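You operate a simulated robot arm through the tools that you are given. There is no shell and no other tool. Be economical: measure what you need, move in short steps, check, and stop when the job is done.

The job below is to be done with a simulated robot arm. You get a single attempt, and the scene is never put back.

Task
Read the green logger in the monitor's slot and file it.
Fine: dial on LOG; over 60 % it goes on the L26 hook, else gently into the grey DRY sorting tray; monitor off at the end; leave the other loggers.

The check looks at the end state, three seconds after you hand in, the way a careful person would. Anything else that was tipped, shoved, dropped, spilled or broken makes it a failure.

Robot
A 7-joint arm with a two-finger parallel gripper on a trunk, on a base that drives. Base frame: it is fixed to the floor where the robot stands at the start and does not move with it; the origin is under the middle of the robot, x ahead of it, y to its left, z up; the surface under the hand at the start is at about z = 750. Units: mm, rad, N and s.
With the tool pointing down near the work surface it reaches from about 340 to 760 mm from the robot's upright axis, wherever it stands. Its first joint turns from -2.007 to 2.007 rad. Places, roughly: L26 hook [700, 1200, 1100]; blue logger [500, 1500, 750]; channel dial [500, 0, 800]; monitor switch [500, 100, 800]; orange logger [750, 1500, 750]; slot of the site monitor [500, 100, 800]. Payload 3.91 kg.
The TCP is the grasp point between the finger pads, 30 mm short of the fingertips. In the tool frame z runs along the fingers and y along their closing line. The gripper opens to 110 mm. The fingers are 20 mm wide and 10 mm thick; the gripper's body (48 by 112 mm) begins 55 mm behind the TCP.
Orientation is told as [roll, pitch, yaw] about the base's x, y, z axes, in that order, counted from this pose: with the fingers straight down and closing along the base's y, the tool's x points along the base's -x, its y along +y and its z along -z.

Tools
- The arm moves only by the tool step_arm. Its arguments are lists of equal length, an entry for each row: "dr": the turn, a rotation vector about the tool's x, y, z in rad, a list of three; "offset": the shift along the tool's x, y, z in mm, a list of three; "fingers": the gripper command, from -1 (shut) to 1 (fully open), values between in proportion. In form: {"dr": [[rx, ry, rz], ...], "offset": [[x, y, z], ...], "fingers": [fingers, ...]}. A call has 1 to 12 rows; each row shifts and turns the commanded pose from where the row before left it, along the tool's axes as they then stand. A row lasts 0.2 s, in which the tool goes at most 50 mm and 0.15 rad; a call with a longer step from one row to the next is refused whole, and so is a gripper value outside its range. Where a pose cannot be reached the arm comes as near as it can. A force on the tool above 40 N (or 10 N above the force at the start of the call, whichever is more), or a blocked arm, ends the call early, and 0.2 s more pass. Each finger travels about 108 mm/s and halts on what it meets, pressing with about 32 N; the grip force reading is that of the motor and also rises with nothing between the fingers. The clock runs only during rows and for 0.2 s after the last one: add rows that do not move to give the fingers time. It gives the time, the measured TCP pose, the force on the tool (base axes), the opening and the grip force at its end, in the units of the frame above (readings bear some noise), with the torque about the TCP (base axes, N m) and any sound that the robot's microphone picked up.
- Cameras (640 x 400 px; columns grow to the right, rows downward): "scene" is now at [17.7, 155, 1558]; the picture's right is [-0.01, -1.00, 0.00], its down [-0.75, 0.01, -0.66] and it looks along [0.66, -0.01, -0.75] (base axes); focal length 272 px, centre (320, 200). "wrist" rides on the gripper at [72, 17, -103] in the tool frame; the picture's right is [-0.23, 0.97, 0.00], its down [-0.76, -0.18, -0.62] and it looks along [-0.61, -0.14, 0.78] (tool axes); focal length 222 px, centre (320, 200). There is no depth. A picture from a camera that has moved, and an enlarged one, comes with that camera's place and axes in the base frame and with its lens.
- grab_frame(camera): a new picture of that camera. The clock stands still meanwhile.
- slide_trunk(by): slides the trunk up (or, below 0, down) by that many mm; the arm and the scene camera ride with it, the base frame stays. It gives what a move gives, with no picture.
- base_move(legs): drives the robot by 1 to 6 legs, each [ahead, turn to the left] in mm and rad, along the robot's own axes; the way and the turn of a leg run together, so that a leg with both is an arc; at most 1500 mm and 3.142 rad a leg. The arm and the cameras ride along, it lands a little off, and it stops where it bumps. It gives what a move gives.
- turn_head(pan, tilt): turns the head with the scene camera to pan (to the left, within 2.705 rad either way) and tilt (down, from -0.506 to 1.204), counted from straight ahead of the robot. It gives what a move gives.
- close_up(camera, box): a new picture of the part [left, top, right, bottom] of that camera's present view, enlarged. The clock stands still meanwhile.
- hand_in(): hands the job in; it is judged then, once.

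Work in short steps. Places have to be worked out from the pictures, the camera data and where the tool is seen: move nearer, look again, correct. Check each grasp and each placing, and mend what went wrong. You have 120 turns and 90 pictures in all, those below and enlarged ones among them. Open the gripper and draw the arm clear of the work before you hand the job in, unless the task says otherwise; then end with one line.

The tools are called after "Emit:" as a command line: name --argument value ..., lists and objects as JSON in quotes. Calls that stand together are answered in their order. step_arm: Moves the arm, as the interface text tells. Its arguments: {"type":"object","properties":{"dr":{"type":"array"},"offset":{"type":"array"},"fingers":{"type":"array"}},"required":["dr","offset","fingers"]} The other tools are called the same way: slide_trunk (by) slides the trunk up or down; base_move (legs) drives the base; turn_head (pan, tilt) turns the head that bears the scene camera; grab_frame (camera) takes a picture; close_up (camera, box) takes an enlarged picture of a part of a camera's view; hand_in () hands the job in.

At the start:

```text
time_s: 0.0
position: [453.5, 288.4, 1192.3]
tcp_rot: [0.002, 0.0, 0.005]
ft_force: [-0.1, -0.4, -1.0]
moment: [0.0, 0.01, 0.01]
opening: 109.9
finger_force: 0.1
trunk travel left (down, up): [-675.0, 315.0]
robot x, y, heading: [-0.6, -2.9, -0.0]
head pan, tilt: [-0.012, 0.85]
```

scene: 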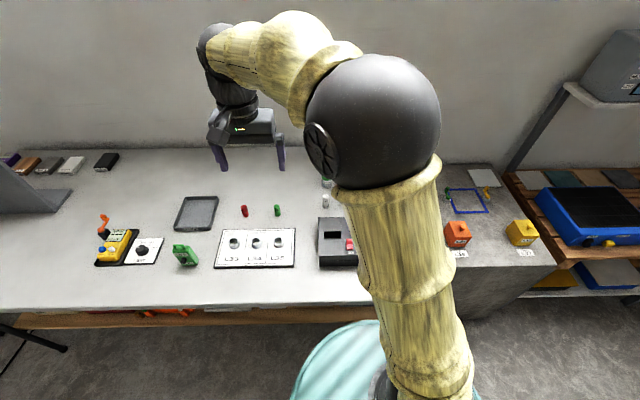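
wrist: 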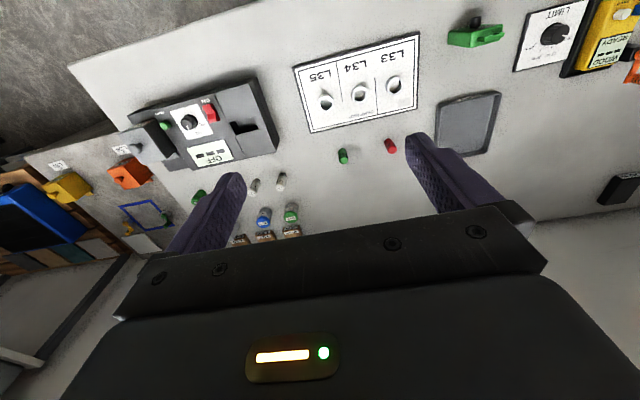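

The wrist view shows a monitor with a dial, a switch and a slot, and a green thing standing left of the L33–L35 board. I'll enlarge both views to tell what is what.

Emit:
close_up --camera "wrist" --box '[120, 60, 320, 260]'

Emit:
close_up --camera "wrist" --box '[420, 0, 640, 140]'

Emit:
close_up --camera "scene" --box '[80, 140, 380, 290]'

```text
2.00 times, centred on (220, 160) of wrist
camera zoom: at [380.3, 304.0, 1295.0], right [0.22, 0.98, 0.0], down [0.76, -0.17, 0.62], along [0.61, -0.14, -0.78], focal length 444 px, centre (520, 280)
```

zoom: 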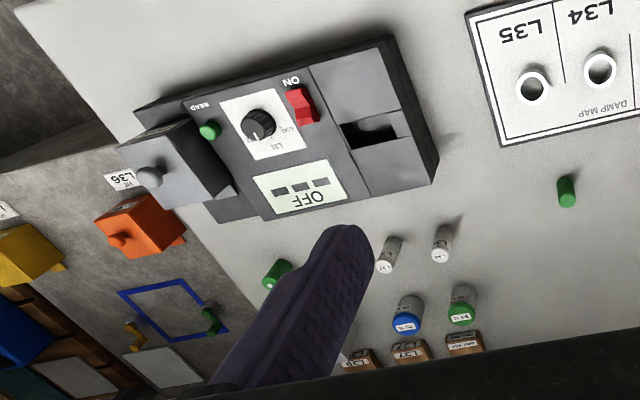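

```text
2.86 times, centred on (530, 70) of wrist
camera zoom: at [380.3, 304.0, 1295.0], right [0.22, 0.98, 0.0], down [0.76, -0.17, 0.62], along [0.61, -0.14, -0.78], focal length 635 px, centre (-280, 571)
```

zoom: 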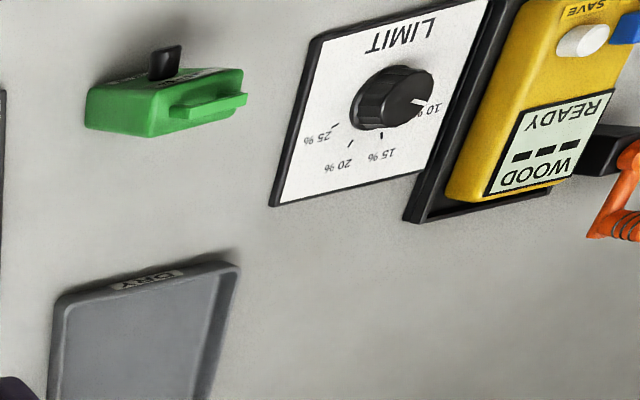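

```text
2.13 times, centred on (230, 215) of scene
camera zoom: at [17.7, 155.0, 1558.0], right [-0.01, -1.0, 0.0], down [-0.75, 0.01, -0.66], along [0.66, -0.01, -0.75], focal length 581 px, centre (512, 168)
```

zoom: 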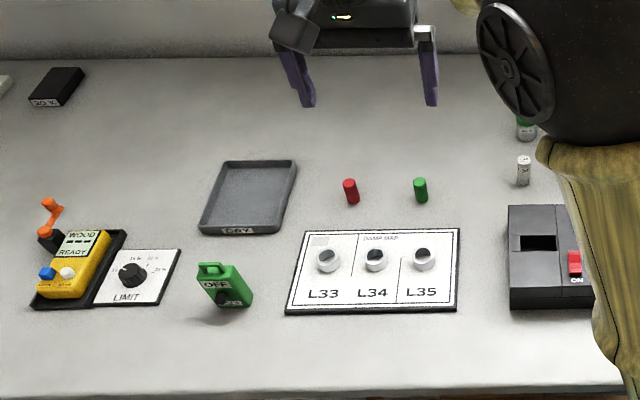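

The monitor's slot looks empty from here, and there's a green gadget by the LIMIT board. I'll look to the left, where the hook and the other loggers should be.

Emit:
turn_head --pan 1.1 --tilt 0.5

Emit:
grab_frame --camera "scene"

```text
time_s: 1.3
position: [453.1, 288.4, 1192.3]
tcp_rot: [0.001, -0.001, 0.005]
ft_force: [0.4, 0.0, -0.6]
moment: [0.0, -0.01, -0.01]
opening: 110.0
finger_force: 0.1
trunk travel left (down, up): [-675.0, 315.0]
robot x, y, heading: [3.0, -1.5, -0.005]
head pan, tilt: [1.1, 0.499]
```

```text
84 pictures are left
camera scene: at [-19.1, 236.9, 1588.0], right [0.89, -0.45, 0.0], down [-0.22, -0.43, -0.88], along [0.4, 0.78, -0.48], focal length 272 px, centre (320, 200)
```

scene: 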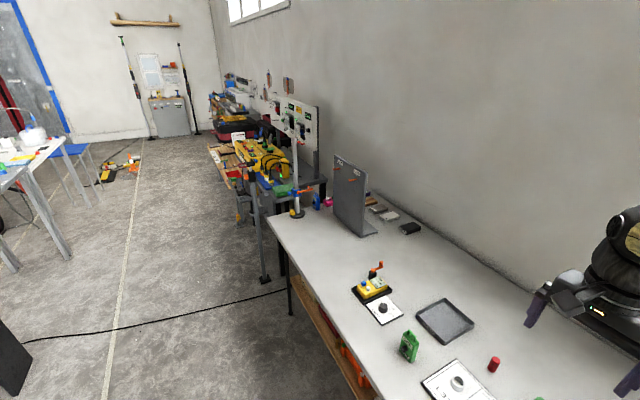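

Emit:
close_up --camera "scene" --box '[220, 80, 420, 240]'

Emit:
close_up --camera "scene" --box '[340, 250, 540, 400]'

```text
2.50 times, centred on (320, 160) of scene
camera zoom: at [-19.1, 236.9, 1588.0], right [0.89, -0.45, 0.0], down [-0.22, -0.43, -0.88], along [0.4, 0.78, -0.48], focal length 681 px, centre (320, 300)
```

zoom: 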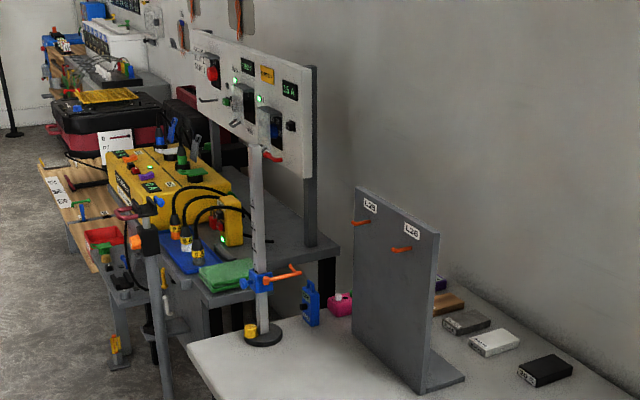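

```text
2.67 times, centred on (440, 325) of scene
camera zoom: at [-19.1, 236.9, 1588.0], right [0.89, -0.45, 0.0], down [-0.22, -0.43, -0.88], along [0.4, 0.78, -0.48], focal length 726 px, centre (0, -133)
```

zoom: 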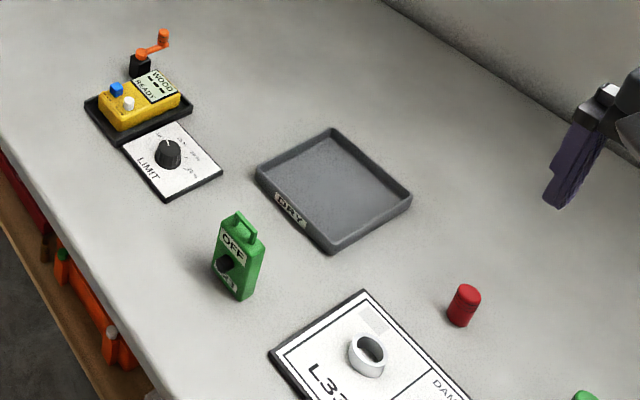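

The green logger stands on the table (OFF label, own dial, hanging loop), and L25/L26 hooks are on the upright panel. I'll zoom on the monitor's markings and the logger.

Emit:
close_up --camera "wrist" --box '[150, 75, 280, 165]'

Emit:
close_up --camera "scene" --box '[390, 320, 430, 370]'

Emit:
close_up --camera "scene" --box '[300, 145, 400, 240]'

```text
4.44 times, centred on (215, 120) of wrist
camera zoom: at [380.3, 304.0, 1295.0], right [0.22, 0.98, 0.0], down [0.76, -0.17, 0.62], along [0.61, -0.14, -0.78], focal length 987 px, centre (787, 556)
```

zoom: 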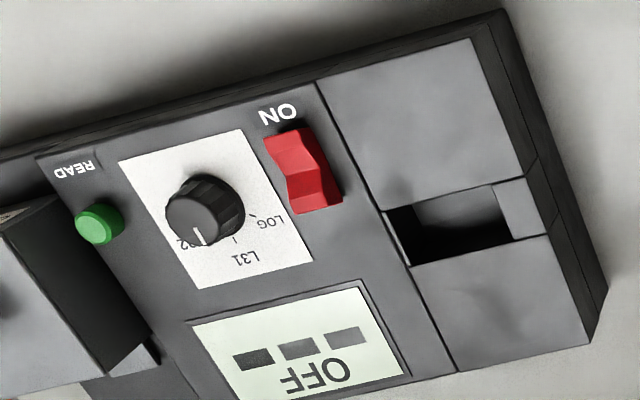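

```text
8.00 times, centred on (410, 345) of scene
camera zoom: at [-19.1, 236.9, 1588.0], right [0.89, -0.45, 0.0], down [-0.22, -0.43, -0.88], along [0.4, 0.78, -0.48], focal length 2179 px, centre (-400, -960)
```

zoom: 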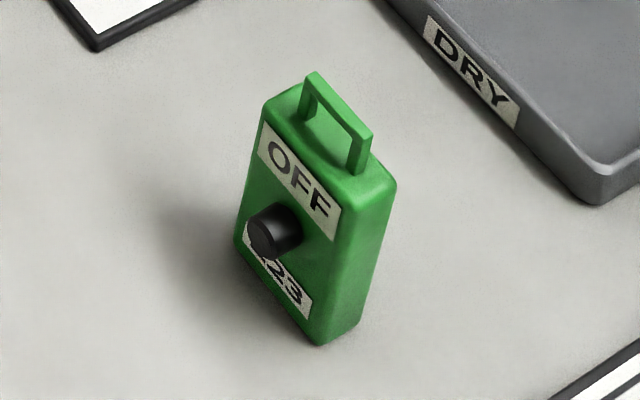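

```text
4.21 times, centred on (350, 192) of scene
camera zoom: at [-19.1, 236.9, 1588.0], right [0.89, -0.45, 0.0], down [-0.22, -0.43, -0.88], along [0.4, 0.78, -0.48], focal length 1147 px, centre (194, 232)
```

zoom: 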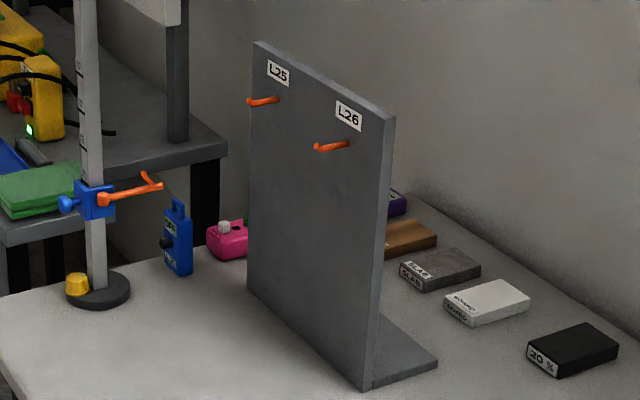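

Plan: stand near y≈300 so that logger, slot, dial, switch and READ button are all in reach. I turn left, drive 300 mm, turn back.

Emit:
base_move --legs '[[0, 1.571], [300, 0], [0, -1.571]]'

Emit:
turn_head --pan 0.0 --tilt 0.8

Emit:
grab_frame --camera "scene"

Emit:
grab_frame --camera "wrist"

```text
time_s: 14.7
position: [474.1, 568.4, 1191.6]
tcp_rot: [0.003, 0.0, -0.04]
ft_force: [0.0, 0.0, 0.7]
moment: [0.02, -0.01, 0.0]
opening: 110.0
finger_force: 0.0
trunk travel left (down, up): [-675.0, 315.0]
robot x, y, heading: [11.4, 300.8, -0.053]
head pan, tilt: [1.1, 0.499]
```

```text
time_s: 16.1
position: [475.2, 567.5, 1191.9]
tcp_rot: [0.002, -0.001, -0.039]
ft_force: [1.0, 0.3, 0.6]
moment: [-0.02, -0.05, 0.0]
opening: 110.0
finger_force: 0.0
trunk travel left (down, up): [-675.0, 315.0]
robot x, y, heading: [7.7, 301.8, -0.046]
head pan, tilt: [0.0, 0.799]
```

```text
78 pictures are left
camera scene: at [35.3, 455.6, 1562.1], right [-0.05, -1.0, 0.0], down [-0.72, 0.03, -0.7], along [0.7, -0.03, -0.72], focal length 272 px, centre (320, 200)
```

scene: 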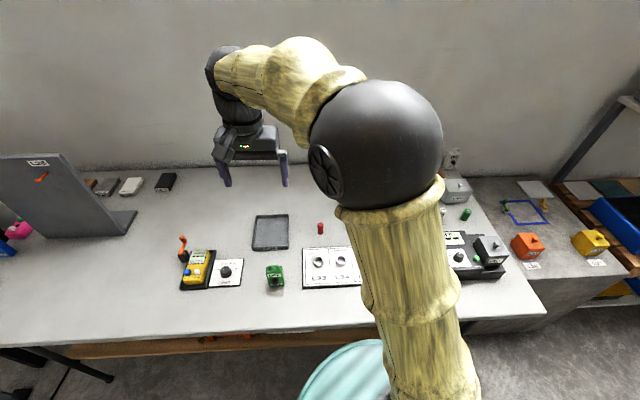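

```text
77 pictures are left
camera wrist: at [401.9, 587.1, 1295.0], right [0.27, 0.96, 0.0], down [0.75, -0.21, 0.62], along [0.6, -0.16, -0.78], focal length 222 px, centre (320, 200)
```

wrist: 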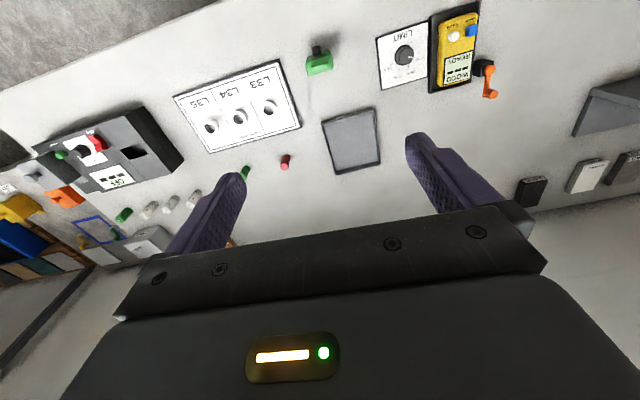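

The logger is almost under the tool, around (468, 569). I'll correct the yaw and come down 200 mm for a closer look.

Emit:
step_arm --dr '[[0, 0, -0.04], [0, 0, 0], [0, 0, 0], [0, 0, 0], [0, 0, 0], [0, 0, 0]]' --offset '[[0, 0, 0], [0, 0, 45], [0, 0, 45], [0, 0, 45], [0, 0, 45], [0, 0, 20]]' --fingers '[1, 1, 1, 1, 1, 1]'

Emit:
grab_frame --camera "wrist"

Emit:
grab_frame --camera "scene"

```text
time_s: 17.4
position: [473.8, 568.9, 991.8]
tcp_rot: [0.001, 0.0, 0.0]
ft_force: [-0.3, 0.1, 1.0]
moment: [0.0, 0.01, -0.02]
opening: 110.2
finger_force: 0.1
trunk travel left (down, up): [-675.0, 315.0]
robot x, y, heading: [9.4, 298.8, -0.047]
head pan, tilt: [0.0, 0.799]
```

```text
76 pictures are left
camera wrist: at [401.0, 584.5, 1094.6], right [0.23, 0.97, 0.0], down [0.76, -0.18, 0.62], along [0.61, -0.14, -0.78], focal length 222 px, centre (320, 200)
```

wrist: 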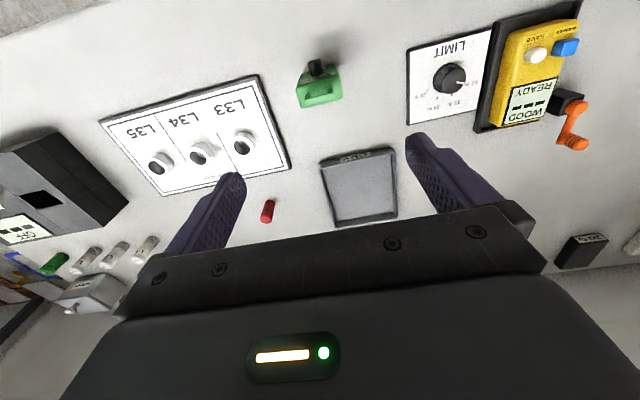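

```text
75 pictures are left
camera scene: at [35.4, 455.7, 1562.1], right [-0.05, -1.0, 0.0], down [-0.72, 0.03, -0.7], along [0.7, -0.03, -0.72], focal length 272 px, centre (320, 200)
```

scene: 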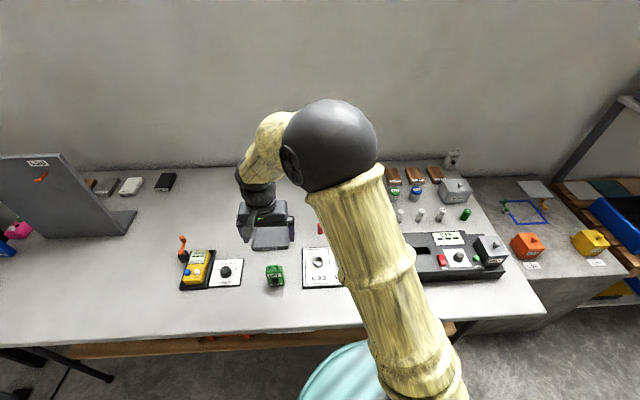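

Now I'll enlarge the logger in both views and the monitor in the scene view.

Emit:
close_up --camera "wrist" --box '[270, 40, 370, 120]'

Emit:
close_up --camera "scene" --box '[250, 250, 300, 300]'

Emit:
close_up --camera "scene" --box '[380, 170, 520, 290]'

```text
5.00 times, centred on (320, 80) of wrist
camera zoom: at [401.0, 584.5, 1094.6], right [0.23, 0.97, 0.0], down [0.76, -0.18, 0.62], along [0.61, -0.14, -0.78], focal length 1111 px, centre (320, 800)
```

zoom: 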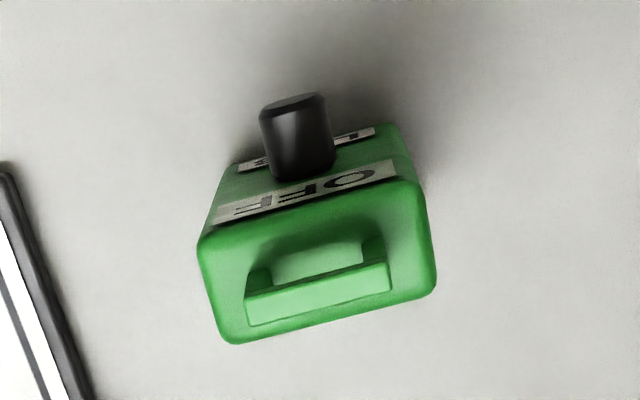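

```text
8.00 times, centred on (275, 275) of scene
camera zoom: at [35.4, 455.7, 1562.1], right [-0.05, -1.0, 0.0], down [-0.72, 0.03, -0.7], along [0.7, -0.03, -0.72], focal length 2179 px, centre (680, -400)
```

zoom: 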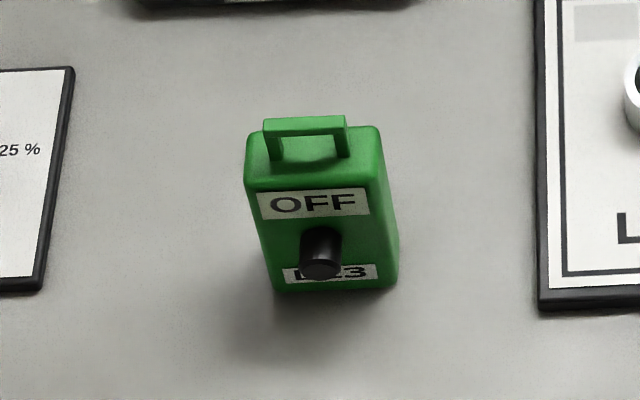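

```text
3.33 times, centred on (450, 230) of scene
camera zoom: at [35.4, 455.7, 1562.1], right [-0.05, -1.0, 0.0], down [-0.72, 0.03, -0.7], along [0.7, -0.03, -0.72], focal length 908 px, centre (-113, 100)
```

zoom: 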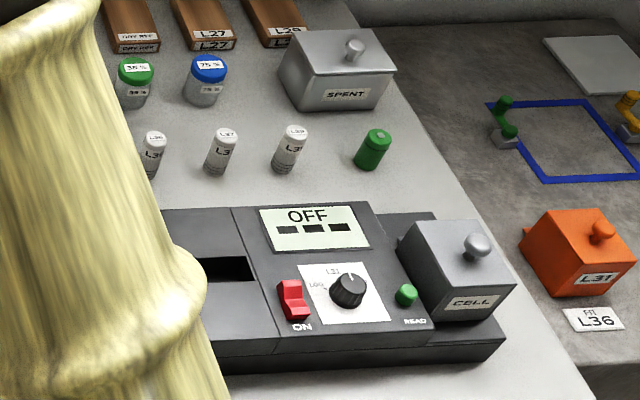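

By triangulating, the logger's top centre is at about (463, 572, 828), 53 wide in y, about 25 thick, yaw 0. I'll go down open to TCP z≈836.

Emit:
step_arm --dr '[[0, 0, 0], [0, 0, 0], [0, 0, 0], [0, 0, 0], [0, 0, 0]]' --offset '[[10.5, 3.5, 0], [0, 0, 45], [0, 0, 45], [0, 0, 40], [0, 0, 26]]' --fingers '[1, 1, 1, 1, 1]'

Emit:
close_up --camera "wrist" --box '[170, 40, 470, 230]'

Emit:
close_up --camera "scene" --box '[235, 220, 325, 300]'

```text
time_s: 18.6
position: [463.6, 571.9, 834.6]
tcp_rot: [0.001, 0.0, -0.001]
ft_force: [0.1, 0.1, 0.8]
moment: [0.02, -0.01, -0.03]
opening: 110.2
finger_force: 0.1
trunk travel left (down, up): [-675.0, 315.0]
robot x, y, heading: [3.8, 300.6, -0.045]
head pan, tilt: [0.0, 0.799]
```

```text
2.11 times, centred on (320, 135) of wrist
camera zoom: at [390.9, 588.1, 937.7], right [0.23, 0.97, 0.0], down [0.76, -0.18, 0.62], along [0.61, -0.14, -0.78], focal length 468 px, centre (320, 337)
```

zoom: 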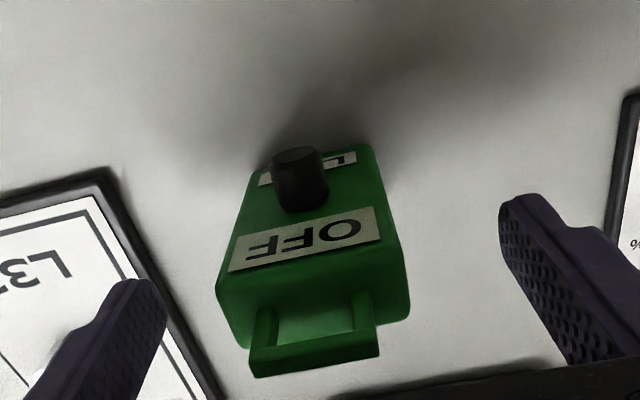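

```text
5.00 times, centred on (280, 260) of scene
camera zoom: at [35.7, 455.8, 1562.0], right [-0.05, -1.0, 0.0], down [-0.72, 0.03, -0.7], along [0.7, -0.03, -0.72], focal length 1362 px, centre (520, -100)
```

zoom: 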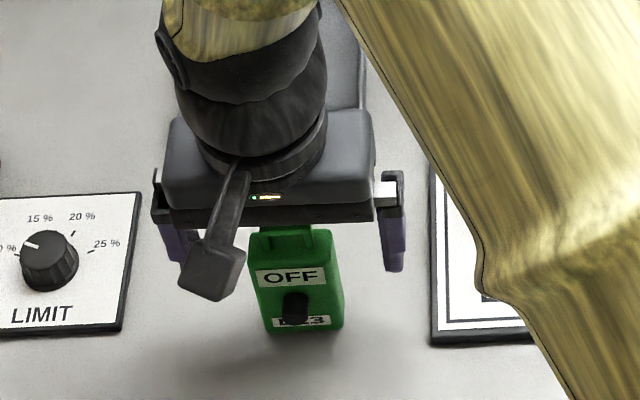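

The logger sits between the fingers, centred to a few mm. I'll close part way, then fully, and check the grip.

Emit:
step_arm --dr '[[0, 0, 0], [0, 0, 0], [0, 0, 0], [0, 0, 0], [0, 0, 0]]' --offset '[[0, 0, 0], [0, 0, 0], [0, 0, 0], [0, 0, 0], [0, 0, 0]]' --fingers '[0.15, 0.15, -1, -1, -1]'

Emit:
close_up --camera "wrist" --box '[170, 40, 470, 230]'

```text
time_s: 19.9
position: [463.4, 572.6, 835.6]
tcp_rot: [0.004, 0.0, -0.001]
ft_force: [0.0, 0.3, 0.4]
moment: [0.01, -0.01, 0.02]
opening: 49.4
finger_force: 32.0
trunk travel left (down, up): [-675.0, 315.0]
robot x, y, heading: [4.1, 302.1, -0.051]
head pan, tilt: [0.0, 0.799]
```

```text
2.11 times, centred on (320, 135) of wrist
camera zoom: at [390.6, 588.0, 938.3], right [0.23, 0.97, 0.0], down [0.76, -0.18, 0.62], along [0.61, -0.14, -0.78], focal length 468 px, centre (320, 337)
```

zoom: 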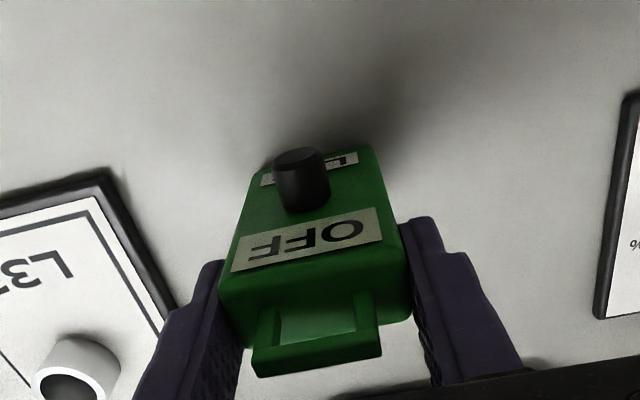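

Gripped at 49 mm opening with 32 N. I'll lift 160 mm and travel toward the slot, stopping short to look at it.

Emit:
step_arm --dr '[[0, 0, 0], [0, 0, 0], [0, 0, 0], [0, 0, 0], [0, 0, 0], [0, 0, 0], [0, 0, 0], [0, 0, 0], [0, 0, 0], [0, 0, 0], [0, 0, 0], [0, 0, 0]]' --offset '[[0, 0, -25], [0, 0, -45], [0, 0, -45], [0, 0, -45], [0, -40, 0], [0, -48, 0], [0, -48, 0], [0, -48, 0], [0, -48, 0], [0, -40, 0], [0, -20, 0], [0, 0, 0]]' --fingers '[-1, -1, -1, -1, -1, -1, -1, -1, -1, -1, -1, -1]'

Emit:
grab_frame --camera "wrist"

Emit:
grab_frame --camera "scene"

```text
time_s: 22.4
position: [462.4, 278.4, 995.0]
tcp_rot: [0.001, -0.001, 0.0]
ft_force: [0.5, -0.1, -2.2]
moment: [-0.01, 0.01, -0.02]
opening: 49.3
finger_force: 32.3
trunk travel left (down, up): [-675.0, 315.0]
robot x, y, heading: [8.7, 299.3, -0.049]
head pan, tilt: [0.0, 0.799]
```

```text
68 pictures are left
camera wrist: at [389.7, 295.3, 1097.5], right [0.23, 0.97, 0.0], down [0.76, -0.18, 0.62], along [0.61, -0.14, -0.78], focal length 222 px, centre (320, 200)
```

wrist: 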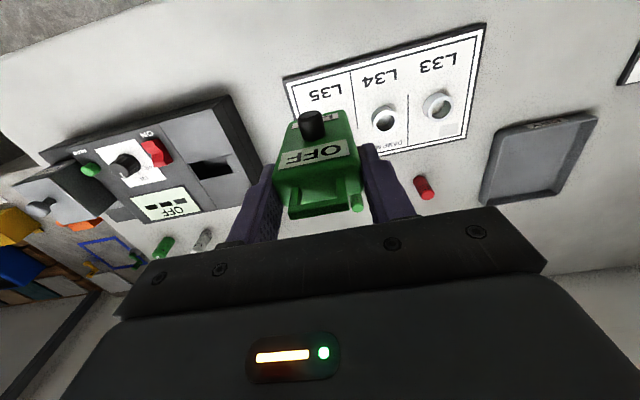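

```text
67 pictures are left
camera scene: at [35.3, 455.5, 1562.0], right [-0.05, -1.0, 0.0], down [-0.72, 0.03, -0.7], along [0.7, -0.03, -0.72], focal length 272 px, centre (320, 200)
```

scene: 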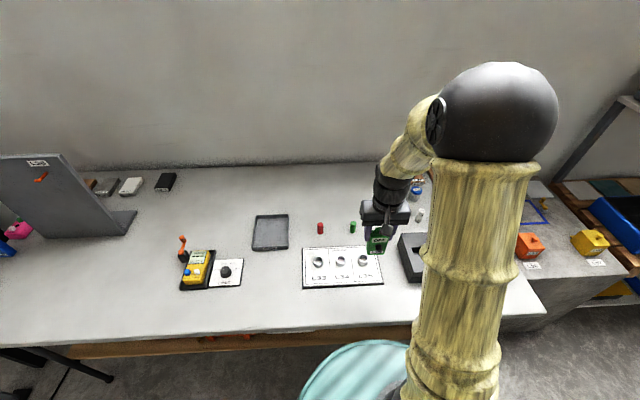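

Zooming on the slot in both views for triangulation.

Emit:
close_up --camera "wrist" --box '[140, 90, 270, 220]'

Emit:
close_up --camera "scene" --box '[380, 220, 440, 290]'

```text
3.08 times, centred on (205, 155) of wrist
camera zoom: at [389.7, 295.3, 1097.5], right [0.23, 0.97, 0.0], down [0.76, -0.18, 0.62], along [0.61, -0.14, -0.78], focal length 684 px, centre (674, 338)
```

zoom: 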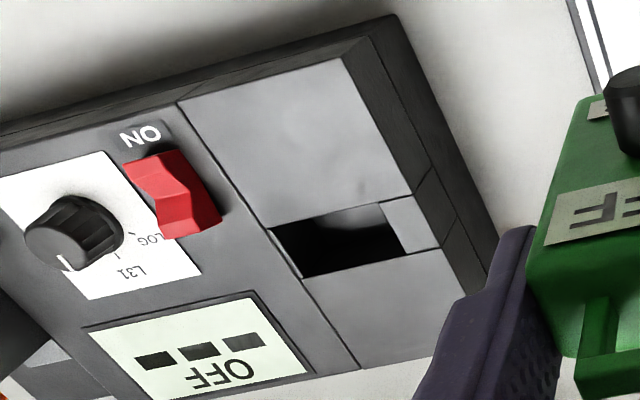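

```text
5.71 times, centred on (410, 255) of scene
camera zoom: at [35.3, 455.5, 1562.0], right [-0.05, -1.0, 0.0], down [-0.72, 0.03, -0.7], along [0.7, -0.03, -0.72], focal length 1557 px, centre (-194, -114)
```

zoom: 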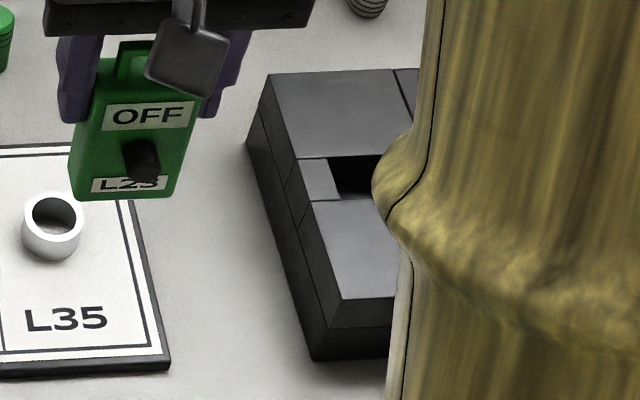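

Slot opening computed: x≈501–527, y≈78–136, top z≈820 (centre ≈ (514, 107)). I'll measure the logger in the hand finely before insertion.

Emit:
close_up --camera "wrist" --box '[250, 95, 400, 225]'

Emit:
close_up --camera "scene" --box '[360, 215, 410, 260]'

```text
3.08 times, centred on (325, 160) of wrist
camera zoom: at [389.7, 295.3, 1097.5], right [0.23, 0.97, 0.0], down [0.76, -0.18, 0.62], along [0.61, -0.14, -0.78], focal length 684 px, centre (305, 323)
```

zoom: 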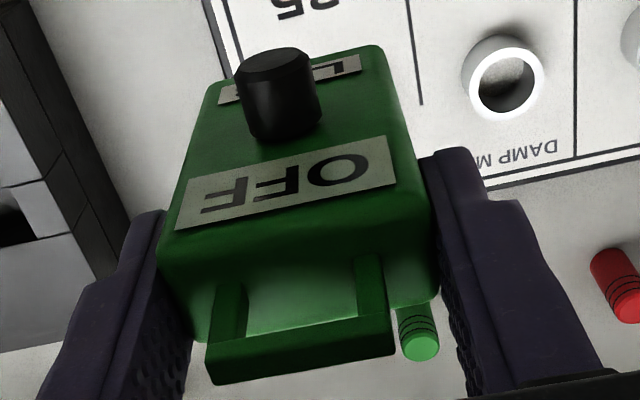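

```text
8.89 times, centred on (385, 238) of scene
camera zoom: at [35.3, 455.5, 1562.0], right [-0.05, -1.0, 0.0], down [-0.72, 0.03, -0.7], along [0.7, -0.03, -0.72], focal length 2422 px, centre (-258, -133)
```

zoom: 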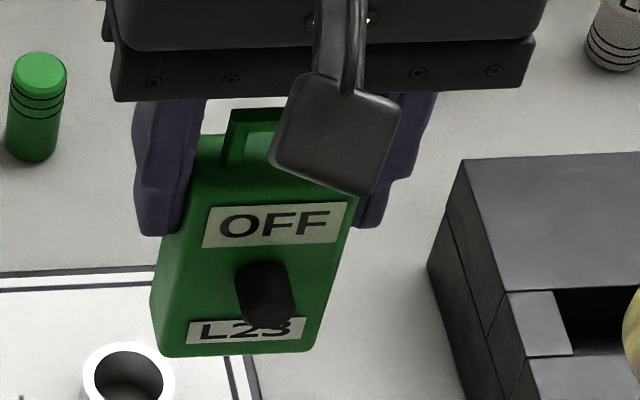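

Logger is centred within ~1.5 mm in x and its bottom is 85.6 mm below TCP. I'll move above the slot to (512.5, 106.5) and down to bottom clearance of about 12 mm.

Emit:
step_arm --dr '[[0, 0, 0], [0, 0, 0], [0, 0, 0], [0, 0, 0], [0, 0, 0], [0, 0, 0], [0, 0, 0], [0, 0, 0], [0, 0, 0]]' --offset '[[-10, -40, 0], [-20, -42, 0], [-20, -42, 0], [0, -48, 0], [0, 0, 0], [0, 0, 30], [0, 0, 30], [0, 0, 17], [0, 0, 0]]' --fingers '[-1, -1, -1, -1, -1, -1, -1, -1, -1]'

Emit:
close_up --camera "wrist" --box '[200, 40, 440, 230]'

Emit:
grab_frame --camera "scene"

```text
time_s: 24.4
position: [515.4, 107.5, 918.1]
tcp_rot: [0.001, 0.001, 0.001]
ft_force: [0.5, 0.5, -1.1]
moment: [0.02, 0.02, 0.0]
opening: 49.6
finger_force: 32.3
trunk travel left (down, up): [-675.0, 315.0]
robot x, y, heading: [5.1, 301.1, -0.041]
head pan, tilt: [0.0, 0.799]
```

```text
2.11 times, centred on (320, 135) of wrist
camera zoom: at [441.2, 123.9, 1020.9], right [0.23, 0.97, 0.0], down [0.76, -0.18, 0.62], along [0.61, -0.14, -0.78], focal length 468 px, centre (320, 337)
```

zoom: 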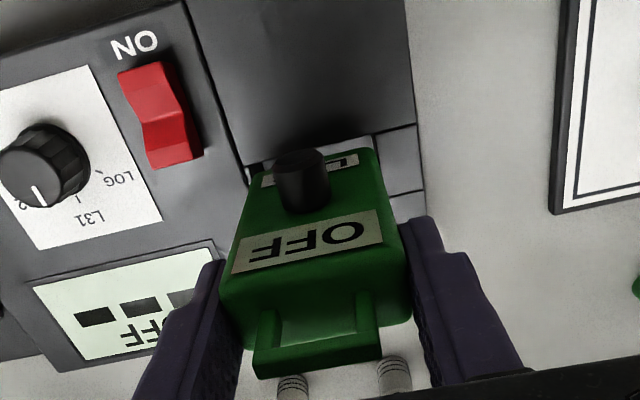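

```text
61 pictures are left
camera scene: at [35.4, 455.3, 1562.1], right [-0.05, -1.0, 0.0], down [-0.72, 0.03, -0.7], along [0.7, -0.03, -0.72], focal length 272 px, centre (320, 200)
```

scene: 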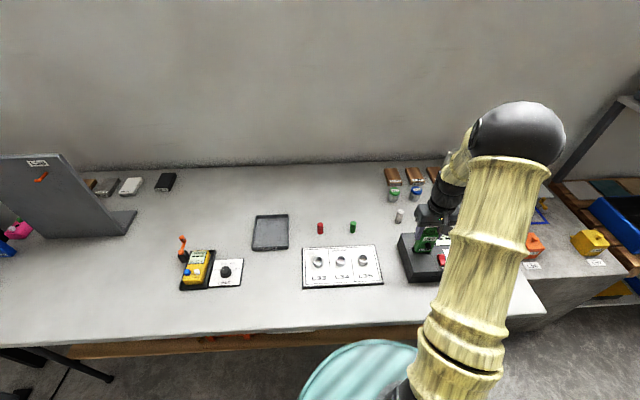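

Logger front-bottom edge seems ~1.5 mm behind the slot front edge and y centred within 1 mm. One close look at the gap before lowering.

Emit:
close_up --camera "wrist" --box '[280, 85, 410, 165]'

Emit:
close_up --camera "scene" --box '[395, 215, 465, 285]'

```text
4.92 times, centred on (345, 125) of wrist
camera zoom: at [441.2, 123.9, 1020.9], right [0.23, 0.97, 0.0], down [0.76, -0.18, 0.62], along [0.61, -0.14, -0.78], focal length 1094 px, centre (197, 569)
```

zoom: 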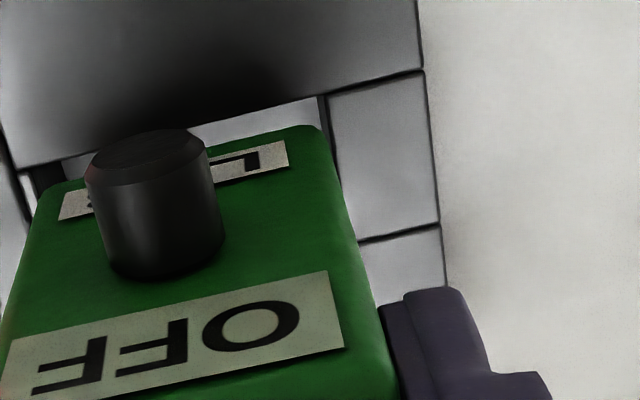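

```text
5.71 times, centred on (430, 250) of scene
camera zoom: at [35.4, 455.3, 1562.1], right [-0.05, -1.0, 0.0], down [-0.72, 0.03, -0.7], along [0.7, -0.03, -0.72], focal length 1557 px, centre (-309, -86)
```

zoom: 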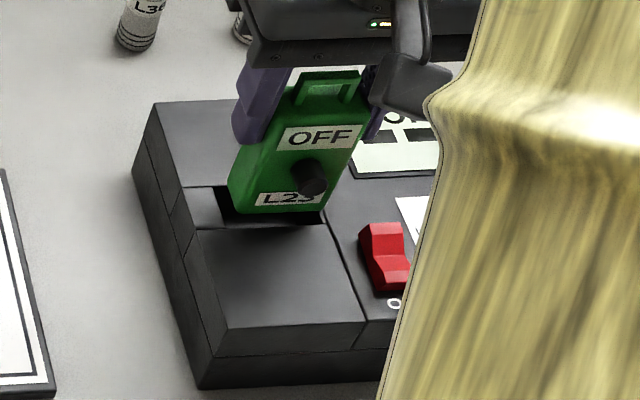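

Alignment looks right. I'll lower in small steps: 20 mm and watch the force.

Emit:
step_arm --dr '[[0, 0, 0], [0, 0, 0], [0, 0, 0], [0, 0, 0], [0, 0, 0]]' --offset '[[0, 0, 5], [0, 0, 4], [0, 0, 4], [0, 0, 4], [0, 0, 3]]' --fingers '[-1, -1, -1, -1, -1]'

Emit:
close_up --camera "wrist" --box '[240, 70, 410, 175]'

```text
time_s: 25.6
position: [513.7, 107.6, 902.2]
tcp_rot: [-0.002, -0.007, 0.0]
ft_force: [5.5, 0.0, 29.7]
moment: [0.01, 0.02, 0.0]
opening: 49.9
finger_force: 32.4
trunk travel left (down, up): [-675.0, 315.0]
robot x, y, heading: [7.7, 300.6, -0.039]
head pan, tilt: [0.0, 0.799]
```

```text
3.76 times, centred on (325, 122) of wrist
camera zoom: at [440.6, 123.7, 1004.6], right [0.23, 0.97, 0.0], down [0.76, -0.18, 0.63], along [0.61, -0.14, -0.78], focal length 836 px, centre (301, 492)
```

zoom: 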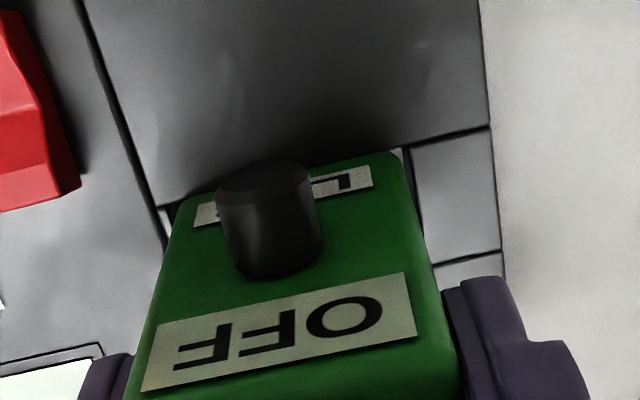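

There's 30 N of contact with a push towards +x, so the front-bottom edge is likely catching the slot's front lip. I'll ease up, shift +x 2 mm, and try again gently.

Emit:
step_arm --dr '[[0, 0, 0], [0, 0, 0], [0, 0, 0], [0, 0, 0], [0, 0, 0], [0, 0, 0]]' --offset '[[0, 0, -6], [-2, 0, 0], [0, 0, 2], [0, 0, 2], [0, 0, 2], [0, 0, 0]]' --fingers '[-1, -1, -1, -1, -1, -1]'

Emit:
close_up --camera "scene" --box '[395, 215, 465, 285]'

```text
time_s: 27.1
position: [515.5, 107.9, 900.4]
tcp_rot: [-0.002, -0.005, 0.001]
ft_force: [2.3, -0.7, 28.9]
moment: [0.02, 0.26, 0.01]
opening: 49.4
finger_force: 31.6
trunk travel left (down, up): [-675.0, 315.0]
robot x, y, heading: [7.7, 304.4, -0.046]
head pan, tilt: [0.0, 0.799]
```

```text
5.71 times, centred on (430, 250) of scene
camera zoom: at [32.9, 456.3, 1562.3], right [-0.05, -1.0, 0.0], down [-0.72, 0.03, -0.7], along [0.7, -0.03, -0.72], focal length 1557 px, centre (-309, -86)
```

zoom: 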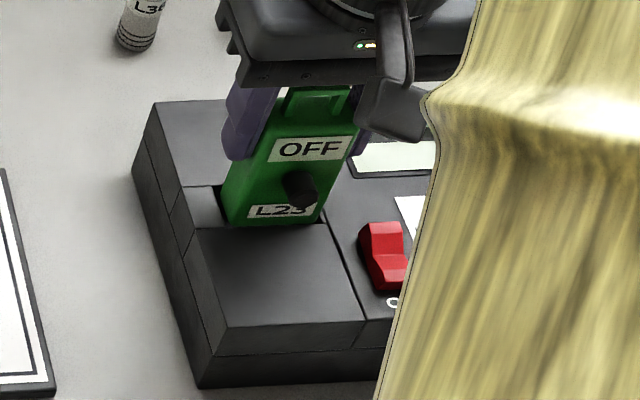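

Moments still place the contact at the front edge (about 16 mm ahead of TCP). I'll ease up, shift another 2.5 mm in +x, and lower again.

Emit:
step_arm --dr '[[0, 0, 0], [0, 0, 0], [0, 0, 0], [0, 0, 0], [0, 0, 0], [0, 0, 0]]' --offset '[[0, 0, -7], [-2.5, 0, 0], [0, 0, 2], [0, 0, 2], [0, 0, 2], [0, 0, 0]]' --fingers '[-1, -1, -1, -1, -1, -1]'

Emit:
close_up --camera "wrist" --box '[240, 70, 410, 175]'

```text
time_s: 28.4
position: [516.6, 107.4, 898.9]
tcp_rot: [0.001, 0.0, -0.001]
ft_force: [0.0, 0.6, -0.6]
moment: [0.02, 0.0, 0.0]
opening: 49.6
finger_force: 32.1
trunk travel left (down, up): [-675.0, 315.0]
robot x, y, heading: [13.0, 299.3, -0.044]
head pan, tilt: [0.0, 0.799]
```

```text
3.76 times, centred on (325, 122) of wrist
camera zoom: at [445.0, 123.8, 1002.2], right [0.23, 0.97, 0.0], down [0.76, -0.18, 0.62], along [0.61, -0.14, -0.78], focal length 836 px, centre (301, 492)
```

zoom: 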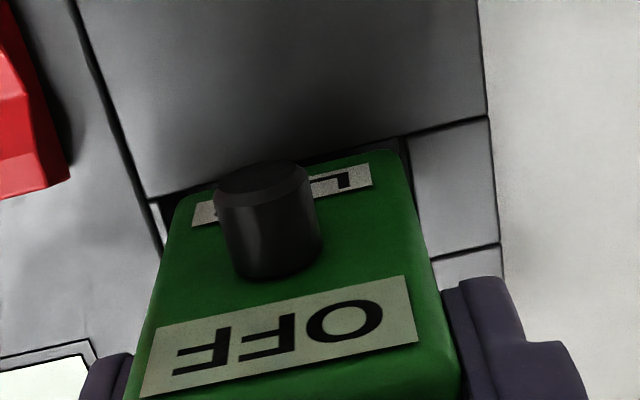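

No contact now and a dark gap shows in front: it's entering the slot. Lowering on in small steps.

Emit:
step_arm --dr '[[0, 0, 0], [0, 0, 0], [0, 0, 0], [0, 0, 0], [0, 0, 0], [0, 0, 0]]' --offset '[[0, 0, 3], [0, 0, 3], [0, 0, 3], [0, 0, 3], [0, 0, 3], [0, 0, 0]]' --fingers '[-1, -1, -1, -1, -1, -1]'

Emit:
close_up --camera "wrist" --box '[240, 70, 410, 175]'

```text
time_s: 29.9
position: [516.7, 107.3, 884.6]
tcp_rot: [0.001, 0.001, 0.0]
ft_force: [-0.3, 0.5, -0.2]
moment: [0.0, -0.01, 0.0]
opening: 49.3
finger_force: 31.9
trunk travel left (down, up): [-675.0, 315.0]
robot x, y, heading: [6.4, 301.7, -0.045]
head pan, tilt: [0.0, 0.799]
```

```text
3.76 times, centred on (325, 122) of wrist
camera zoom: at [445.2, 123.9, 987.0], right [0.23, 0.97, 0.0], down [0.76, -0.18, 0.62], along [0.61, -0.14, -0.78], focal length 836 px, centre (301, 492)
```

zoom: 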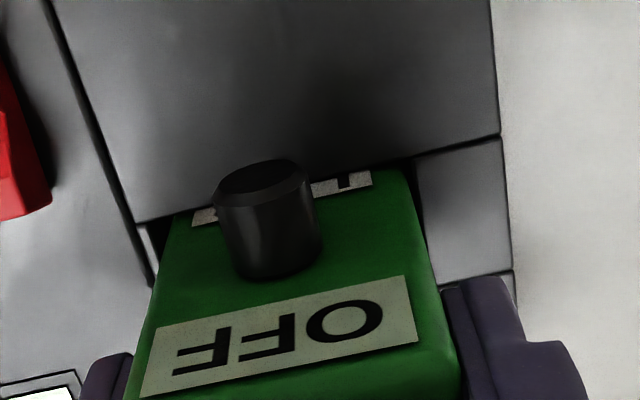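

Sliding in freely, bottom about 20 mm in. I'll continue until a stop is felt.

Emit:
step_arm --dr '[[0, 0, 0], [0, 0, 0], [0, 0, 0], [0, 0, 0], [0, 0, 0]]' --offset '[[0, 0, 2], [0, 0, 2], [0, 0, 2], [0, 0, 2], [0, 0, 0]]' --fingers '[-1, -1, -1, -1, -1]'

Emit:
close_up --camera "scene" --box '[395, 215, 465, 285]'

```text
time_s: 31.1
position: [518.3, 107.3, 875.8]
tcp_rot: [0.002, 0.001, 0.0]
ft_force: [0.2, 0.1, -0.9]
moment: [0.03, -0.04, -0.03]
opening: 49.6
finger_force: 31.8
trunk travel left (down, up): [-675.0, 315.0]
robot x, y, heading: [7.7, 300.9, -0.049]
head pan, tilt: [0.0, 0.799]
```

```text
5.71 times, centred on (430, 250) of scene
camera zoom: at [35.4, 455.4, 1562.0], right [-0.05, -1.0, 0.0], down [-0.72, 0.03, -0.7], along [0.7, -0.03, -0.72], focal length 1557 px, centre (-309, -86)
```

zoom: 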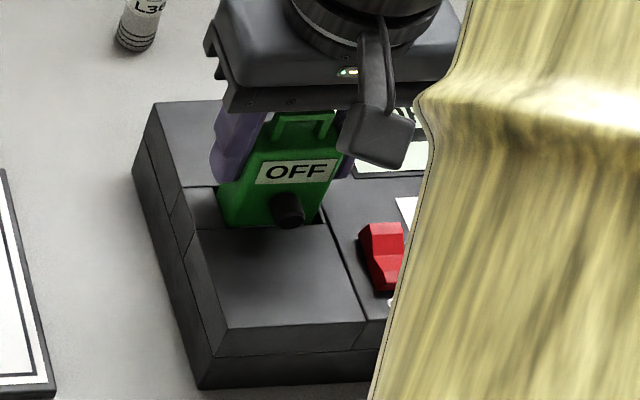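

Still free; the knob is nearing the surface. Continuing gently.

Emit:
step_arm --dr '[[0, 0, 0], [0, 0, 0], [0, 0, 0], [0, 0, 0], [0, 0, 0]]' --offset '[[0, 0, 2], [0, 0, 2], [0, 0, 1.5], [0, 0, 1.5], [0, 0, 0]]' --fingers '[-1, -1, -1, -1, -1]'

Emit:
close_up --camera "wrist" --box '[180, 70, 410, 215]'

```text
time_s: 32.2
position: [518.8, 108.4, 870.5]
tcp_rot: [0.002, -0.001, -0.001]
ft_force: [-0.3, 0.5, 10.4]
moment: [0.02, -0.09, 0.01]
opening: 49.6
finger_force: 32.0
trunk travel left (down, up): [-675.0, 315.0]
robot x, y, heading: [12.2, 305.1, -0.046]
head pan, tilt: [0.0, 0.799]
```

```text
2.76 times, centred on (295, 142) of wrist
camera zoom: at [445.2, 124.2, 973.3], right [0.23, 0.97, 0.0], down [0.76, -0.18, 0.62], along [0.61, -0.14, -0.78], focal length 613 px, centre (389, 359)
```

zoom: 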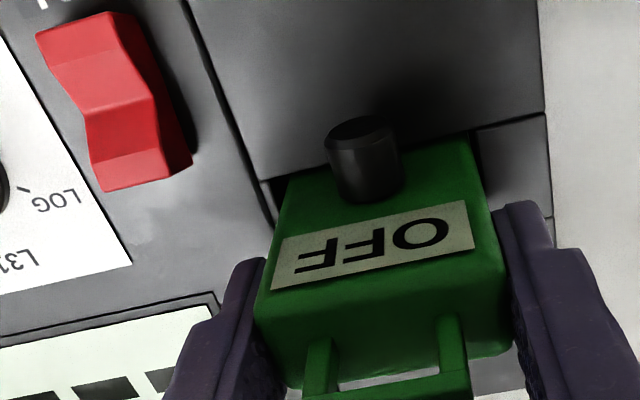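

About 10 N of support: the logger is on the slot floor (35 mm deep). I'll ease 1 mm, open gently, rise 60 mm and look.

Emit:
step_arm --dr '[[0, 0, 0], [0, 0, 0], [0, 0, 0], [0, 0, 0], [0, 0, 0], [0, 0, 0]]' --offset '[[0, 0, -0.5], [0, 0, 0], [0, 0, 0], [0, 0, -10], [0, 0, -30], [0, 0, -40]]' --fingers '[-1, 0.3, 0.3, 0.3, 0.3, 0.3]'

Emit:
grab_frame --camera "wrist"

```text
time_s: 33.6
position: [516.4, 106.8, 950.8]
tcp_rot: [0.002, -0.001, 0.001]
ft_force: [-0.2, -0.4, 0.0]
moment: [0.01, 0.0, -0.01]
opening: 71.7
finger_force: 0.2
trunk travel left (down, up): [-675.0, 315.0]
robot x, y, heading: [6.8, 299.0, -0.044]
head pan, tilt: [0.0, 0.799]
```

```text
52 pictures are left
camera wrist: at [443.6, 122.9, 1054.0], right [0.23, 0.97, 0.0], down [0.76, -0.18, 0.62], along [0.61, -0.14, -0.78], focal length 222 px, centre (320, 200)
```

wrist: 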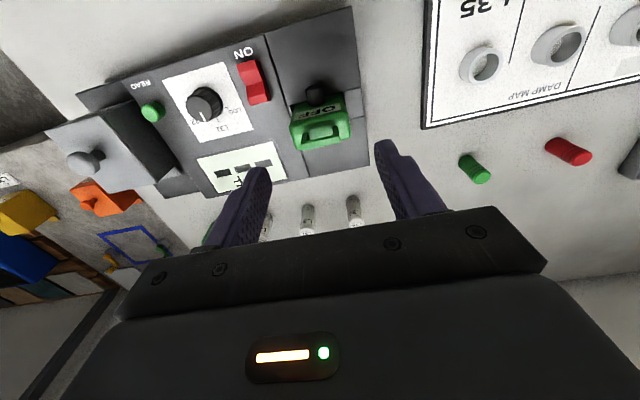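

Logger is seated in the slot. Now a zoom of the panel to locate switch, dial and button.

Emit:
close_up --camera "wrist" --box '[130, 40, 290, 200]'

```text
2.50 times, centred on (210, 120) of wrist
camera zoom: at [443.6, 122.9, 1054.0], right [0.23, 0.97, 0.0], down [0.76, -0.18, 0.62], along [0.61, -0.14, -0.78], focal length 555 px, centre (595, 400)
```

zoom: 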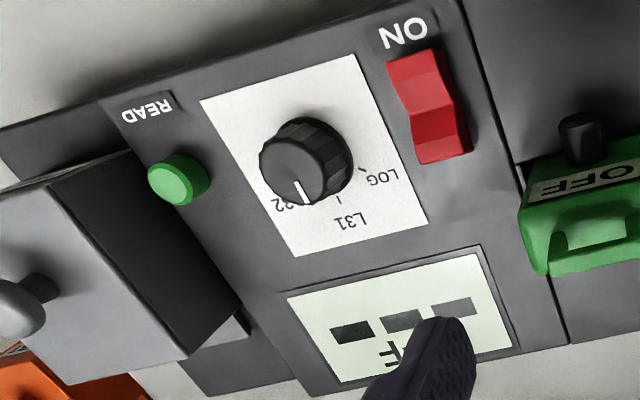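

Switch ≈ (472, 56), knob ≈ (481, -4), READ further right. I'll close the fingers and move over the switch for a precise look.

Emit:
step_arm --dr '[[0, 0, 0], [0, 0, 0], [0, 0, 0], [0, 0, 0]]' --offset '[[20, -20, -15], [24, -30, 0], [0, 0, 0], [0, 0, 0]]' --fingers '[0.3, -1, -1, -1]'

Emit:
close_up --camera "wrist" --box '[160, 0, 400, 200]'

Emit:
close_up --camera "scene" --box '[400, 210, 510, 290]'

```text
time_s: 34.6
position: [473.5, 58.7, 964.0]
tcp_rot: [0.002, 0.001, -0.001]
ft_force: [0.4, -1.0, 0.0]
moment: [0.02, -0.03, 0.02]
opening: 0.0
finger_force: 32.1
trunk travel left (down, up): [-675.0, 315.0]
robot x, y, heading: [8.4, 300.6, -0.045]
head pan, tilt: [0.0, 0.799]
```

```text
2.00 times, centred on (280, 100) of wrist
camera zoom: at [400.0, 74.6, 1067.6], right [0.23, 0.97, 0.0], down [0.76, -0.18, 0.62], along [0.61, -0.14, -0.78], focal length 444 px, centre (400, 400)
```

zoom: 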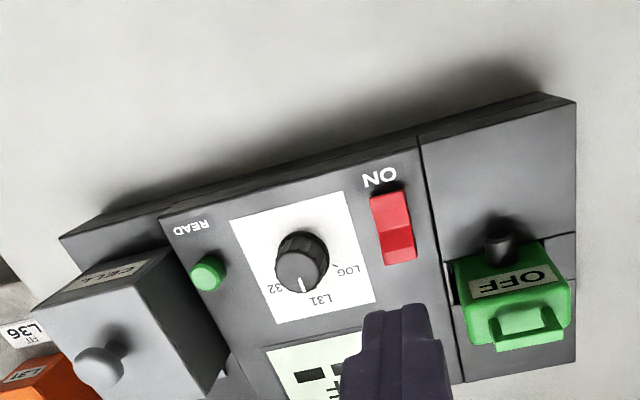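

```text
5.00 times, centred on (455, 250) of scene
camera zoom: at [35.2, 455.5, 1562.0], right [-0.05, -1.0, 0.0], down [-0.72, 0.03, -0.7], along [0.7, -0.03, -0.72], focal length 1362 px, centre (-355, -50)
```

zoom: 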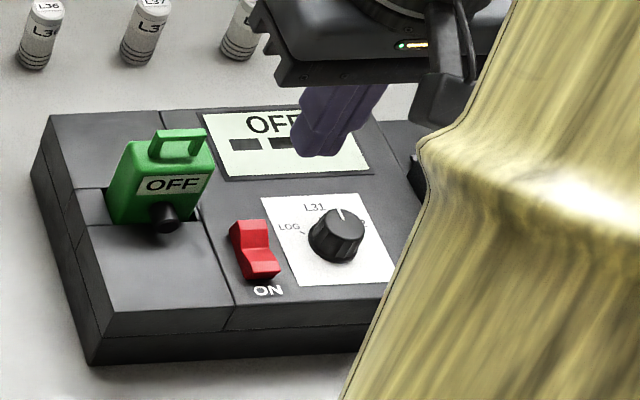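

The dial points at L31; LOG is about 60° counter-clockwise seen from above. I'll zoom on the rocker to see its state.

Emit:
close_up --camera "scene" --box '[440, 245, 480, 275]'

Emit:
close_up --camera "wrist" --box '[250, 70, 400, 160]'

```text
13.33 times, centred on (460, 260) of scene
camera zoom: at [35.2, 455.5, 1562.0], right [-0.05, -1.0, 0.0], down [-0.72, 0.03, -0.7], along [0.7, -0.03, -0.72], focal length 3632 px, centre (-1547, -600)
```

zoom: 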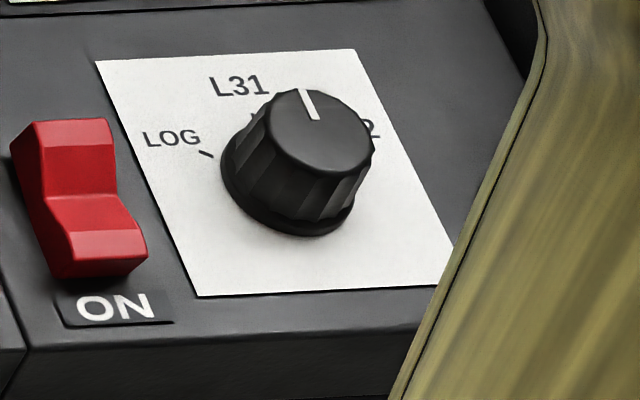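

```text
4.27 times, centred on (325, 115) of wrist
camera zoom: at [400.0, 74.6, 1067.6], right [0.23, 0.97, 0.0], down [0.76, -0.18, 0.62], along [0.61, -0.14, -0.78], focal length 948 px, centre (299, 563)
```

zoom: 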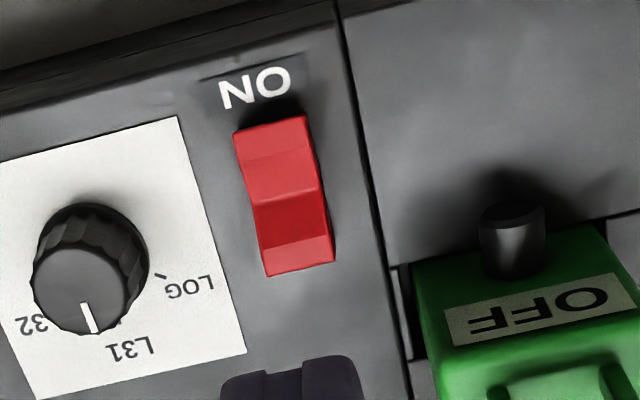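

Rocker spans x≈455–492 at y≈54.5 with ON at the front end. I'll press the front end with closed fingertips at x≈458, approaching first.

Emit:
step_arm --dr '[[0, 0, 0], [0, 0, 0], [0, 0, 0], [0, 0, 0]]' --offset '[[16, -4, 0], [0, 0, 40], [0, 0, 40], [0, 0, 8]]' --fingers '[-1, -1, -1, -1]'

Emit:
close_up --camera "wrist" --box '[200, 50, 440, 230]'

```text
time_s: 35.6
position: [460.1, 55.6, 876.0]
tcp_rot: [0.004, 0.0, 0.0]
ft_force: [0.2, -0.1, 0.3]
moment: [0.01, 0.0, 0.01]
opening: 0.0
finger_force: 31.6
trunk travel left (down, up): [-675.0, 315.0]
robot x, y, heading: [7.3, 300.5, -0.051]
head pan, tilt: [0.0, 0.799]
```

```text
2.22 times, centred on (320, 140) of wrist
camera zoom: at [386.6, 71.7, 979.7], right [0.23, 0.97, 0.0], down [0.76, -0.18, 0.62], along [0.61, -0.14, -0.78], focal length 494 px, centre (320, 333)
```

zoom: 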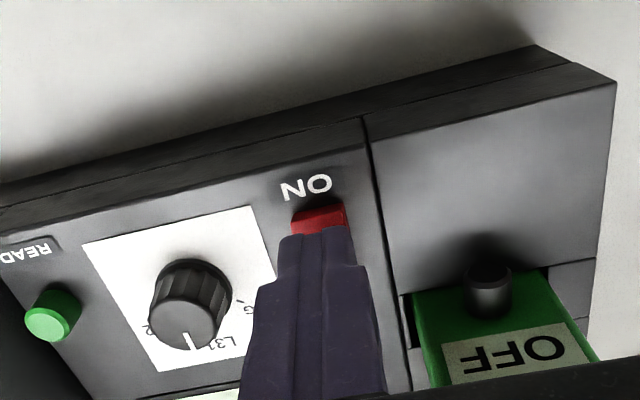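

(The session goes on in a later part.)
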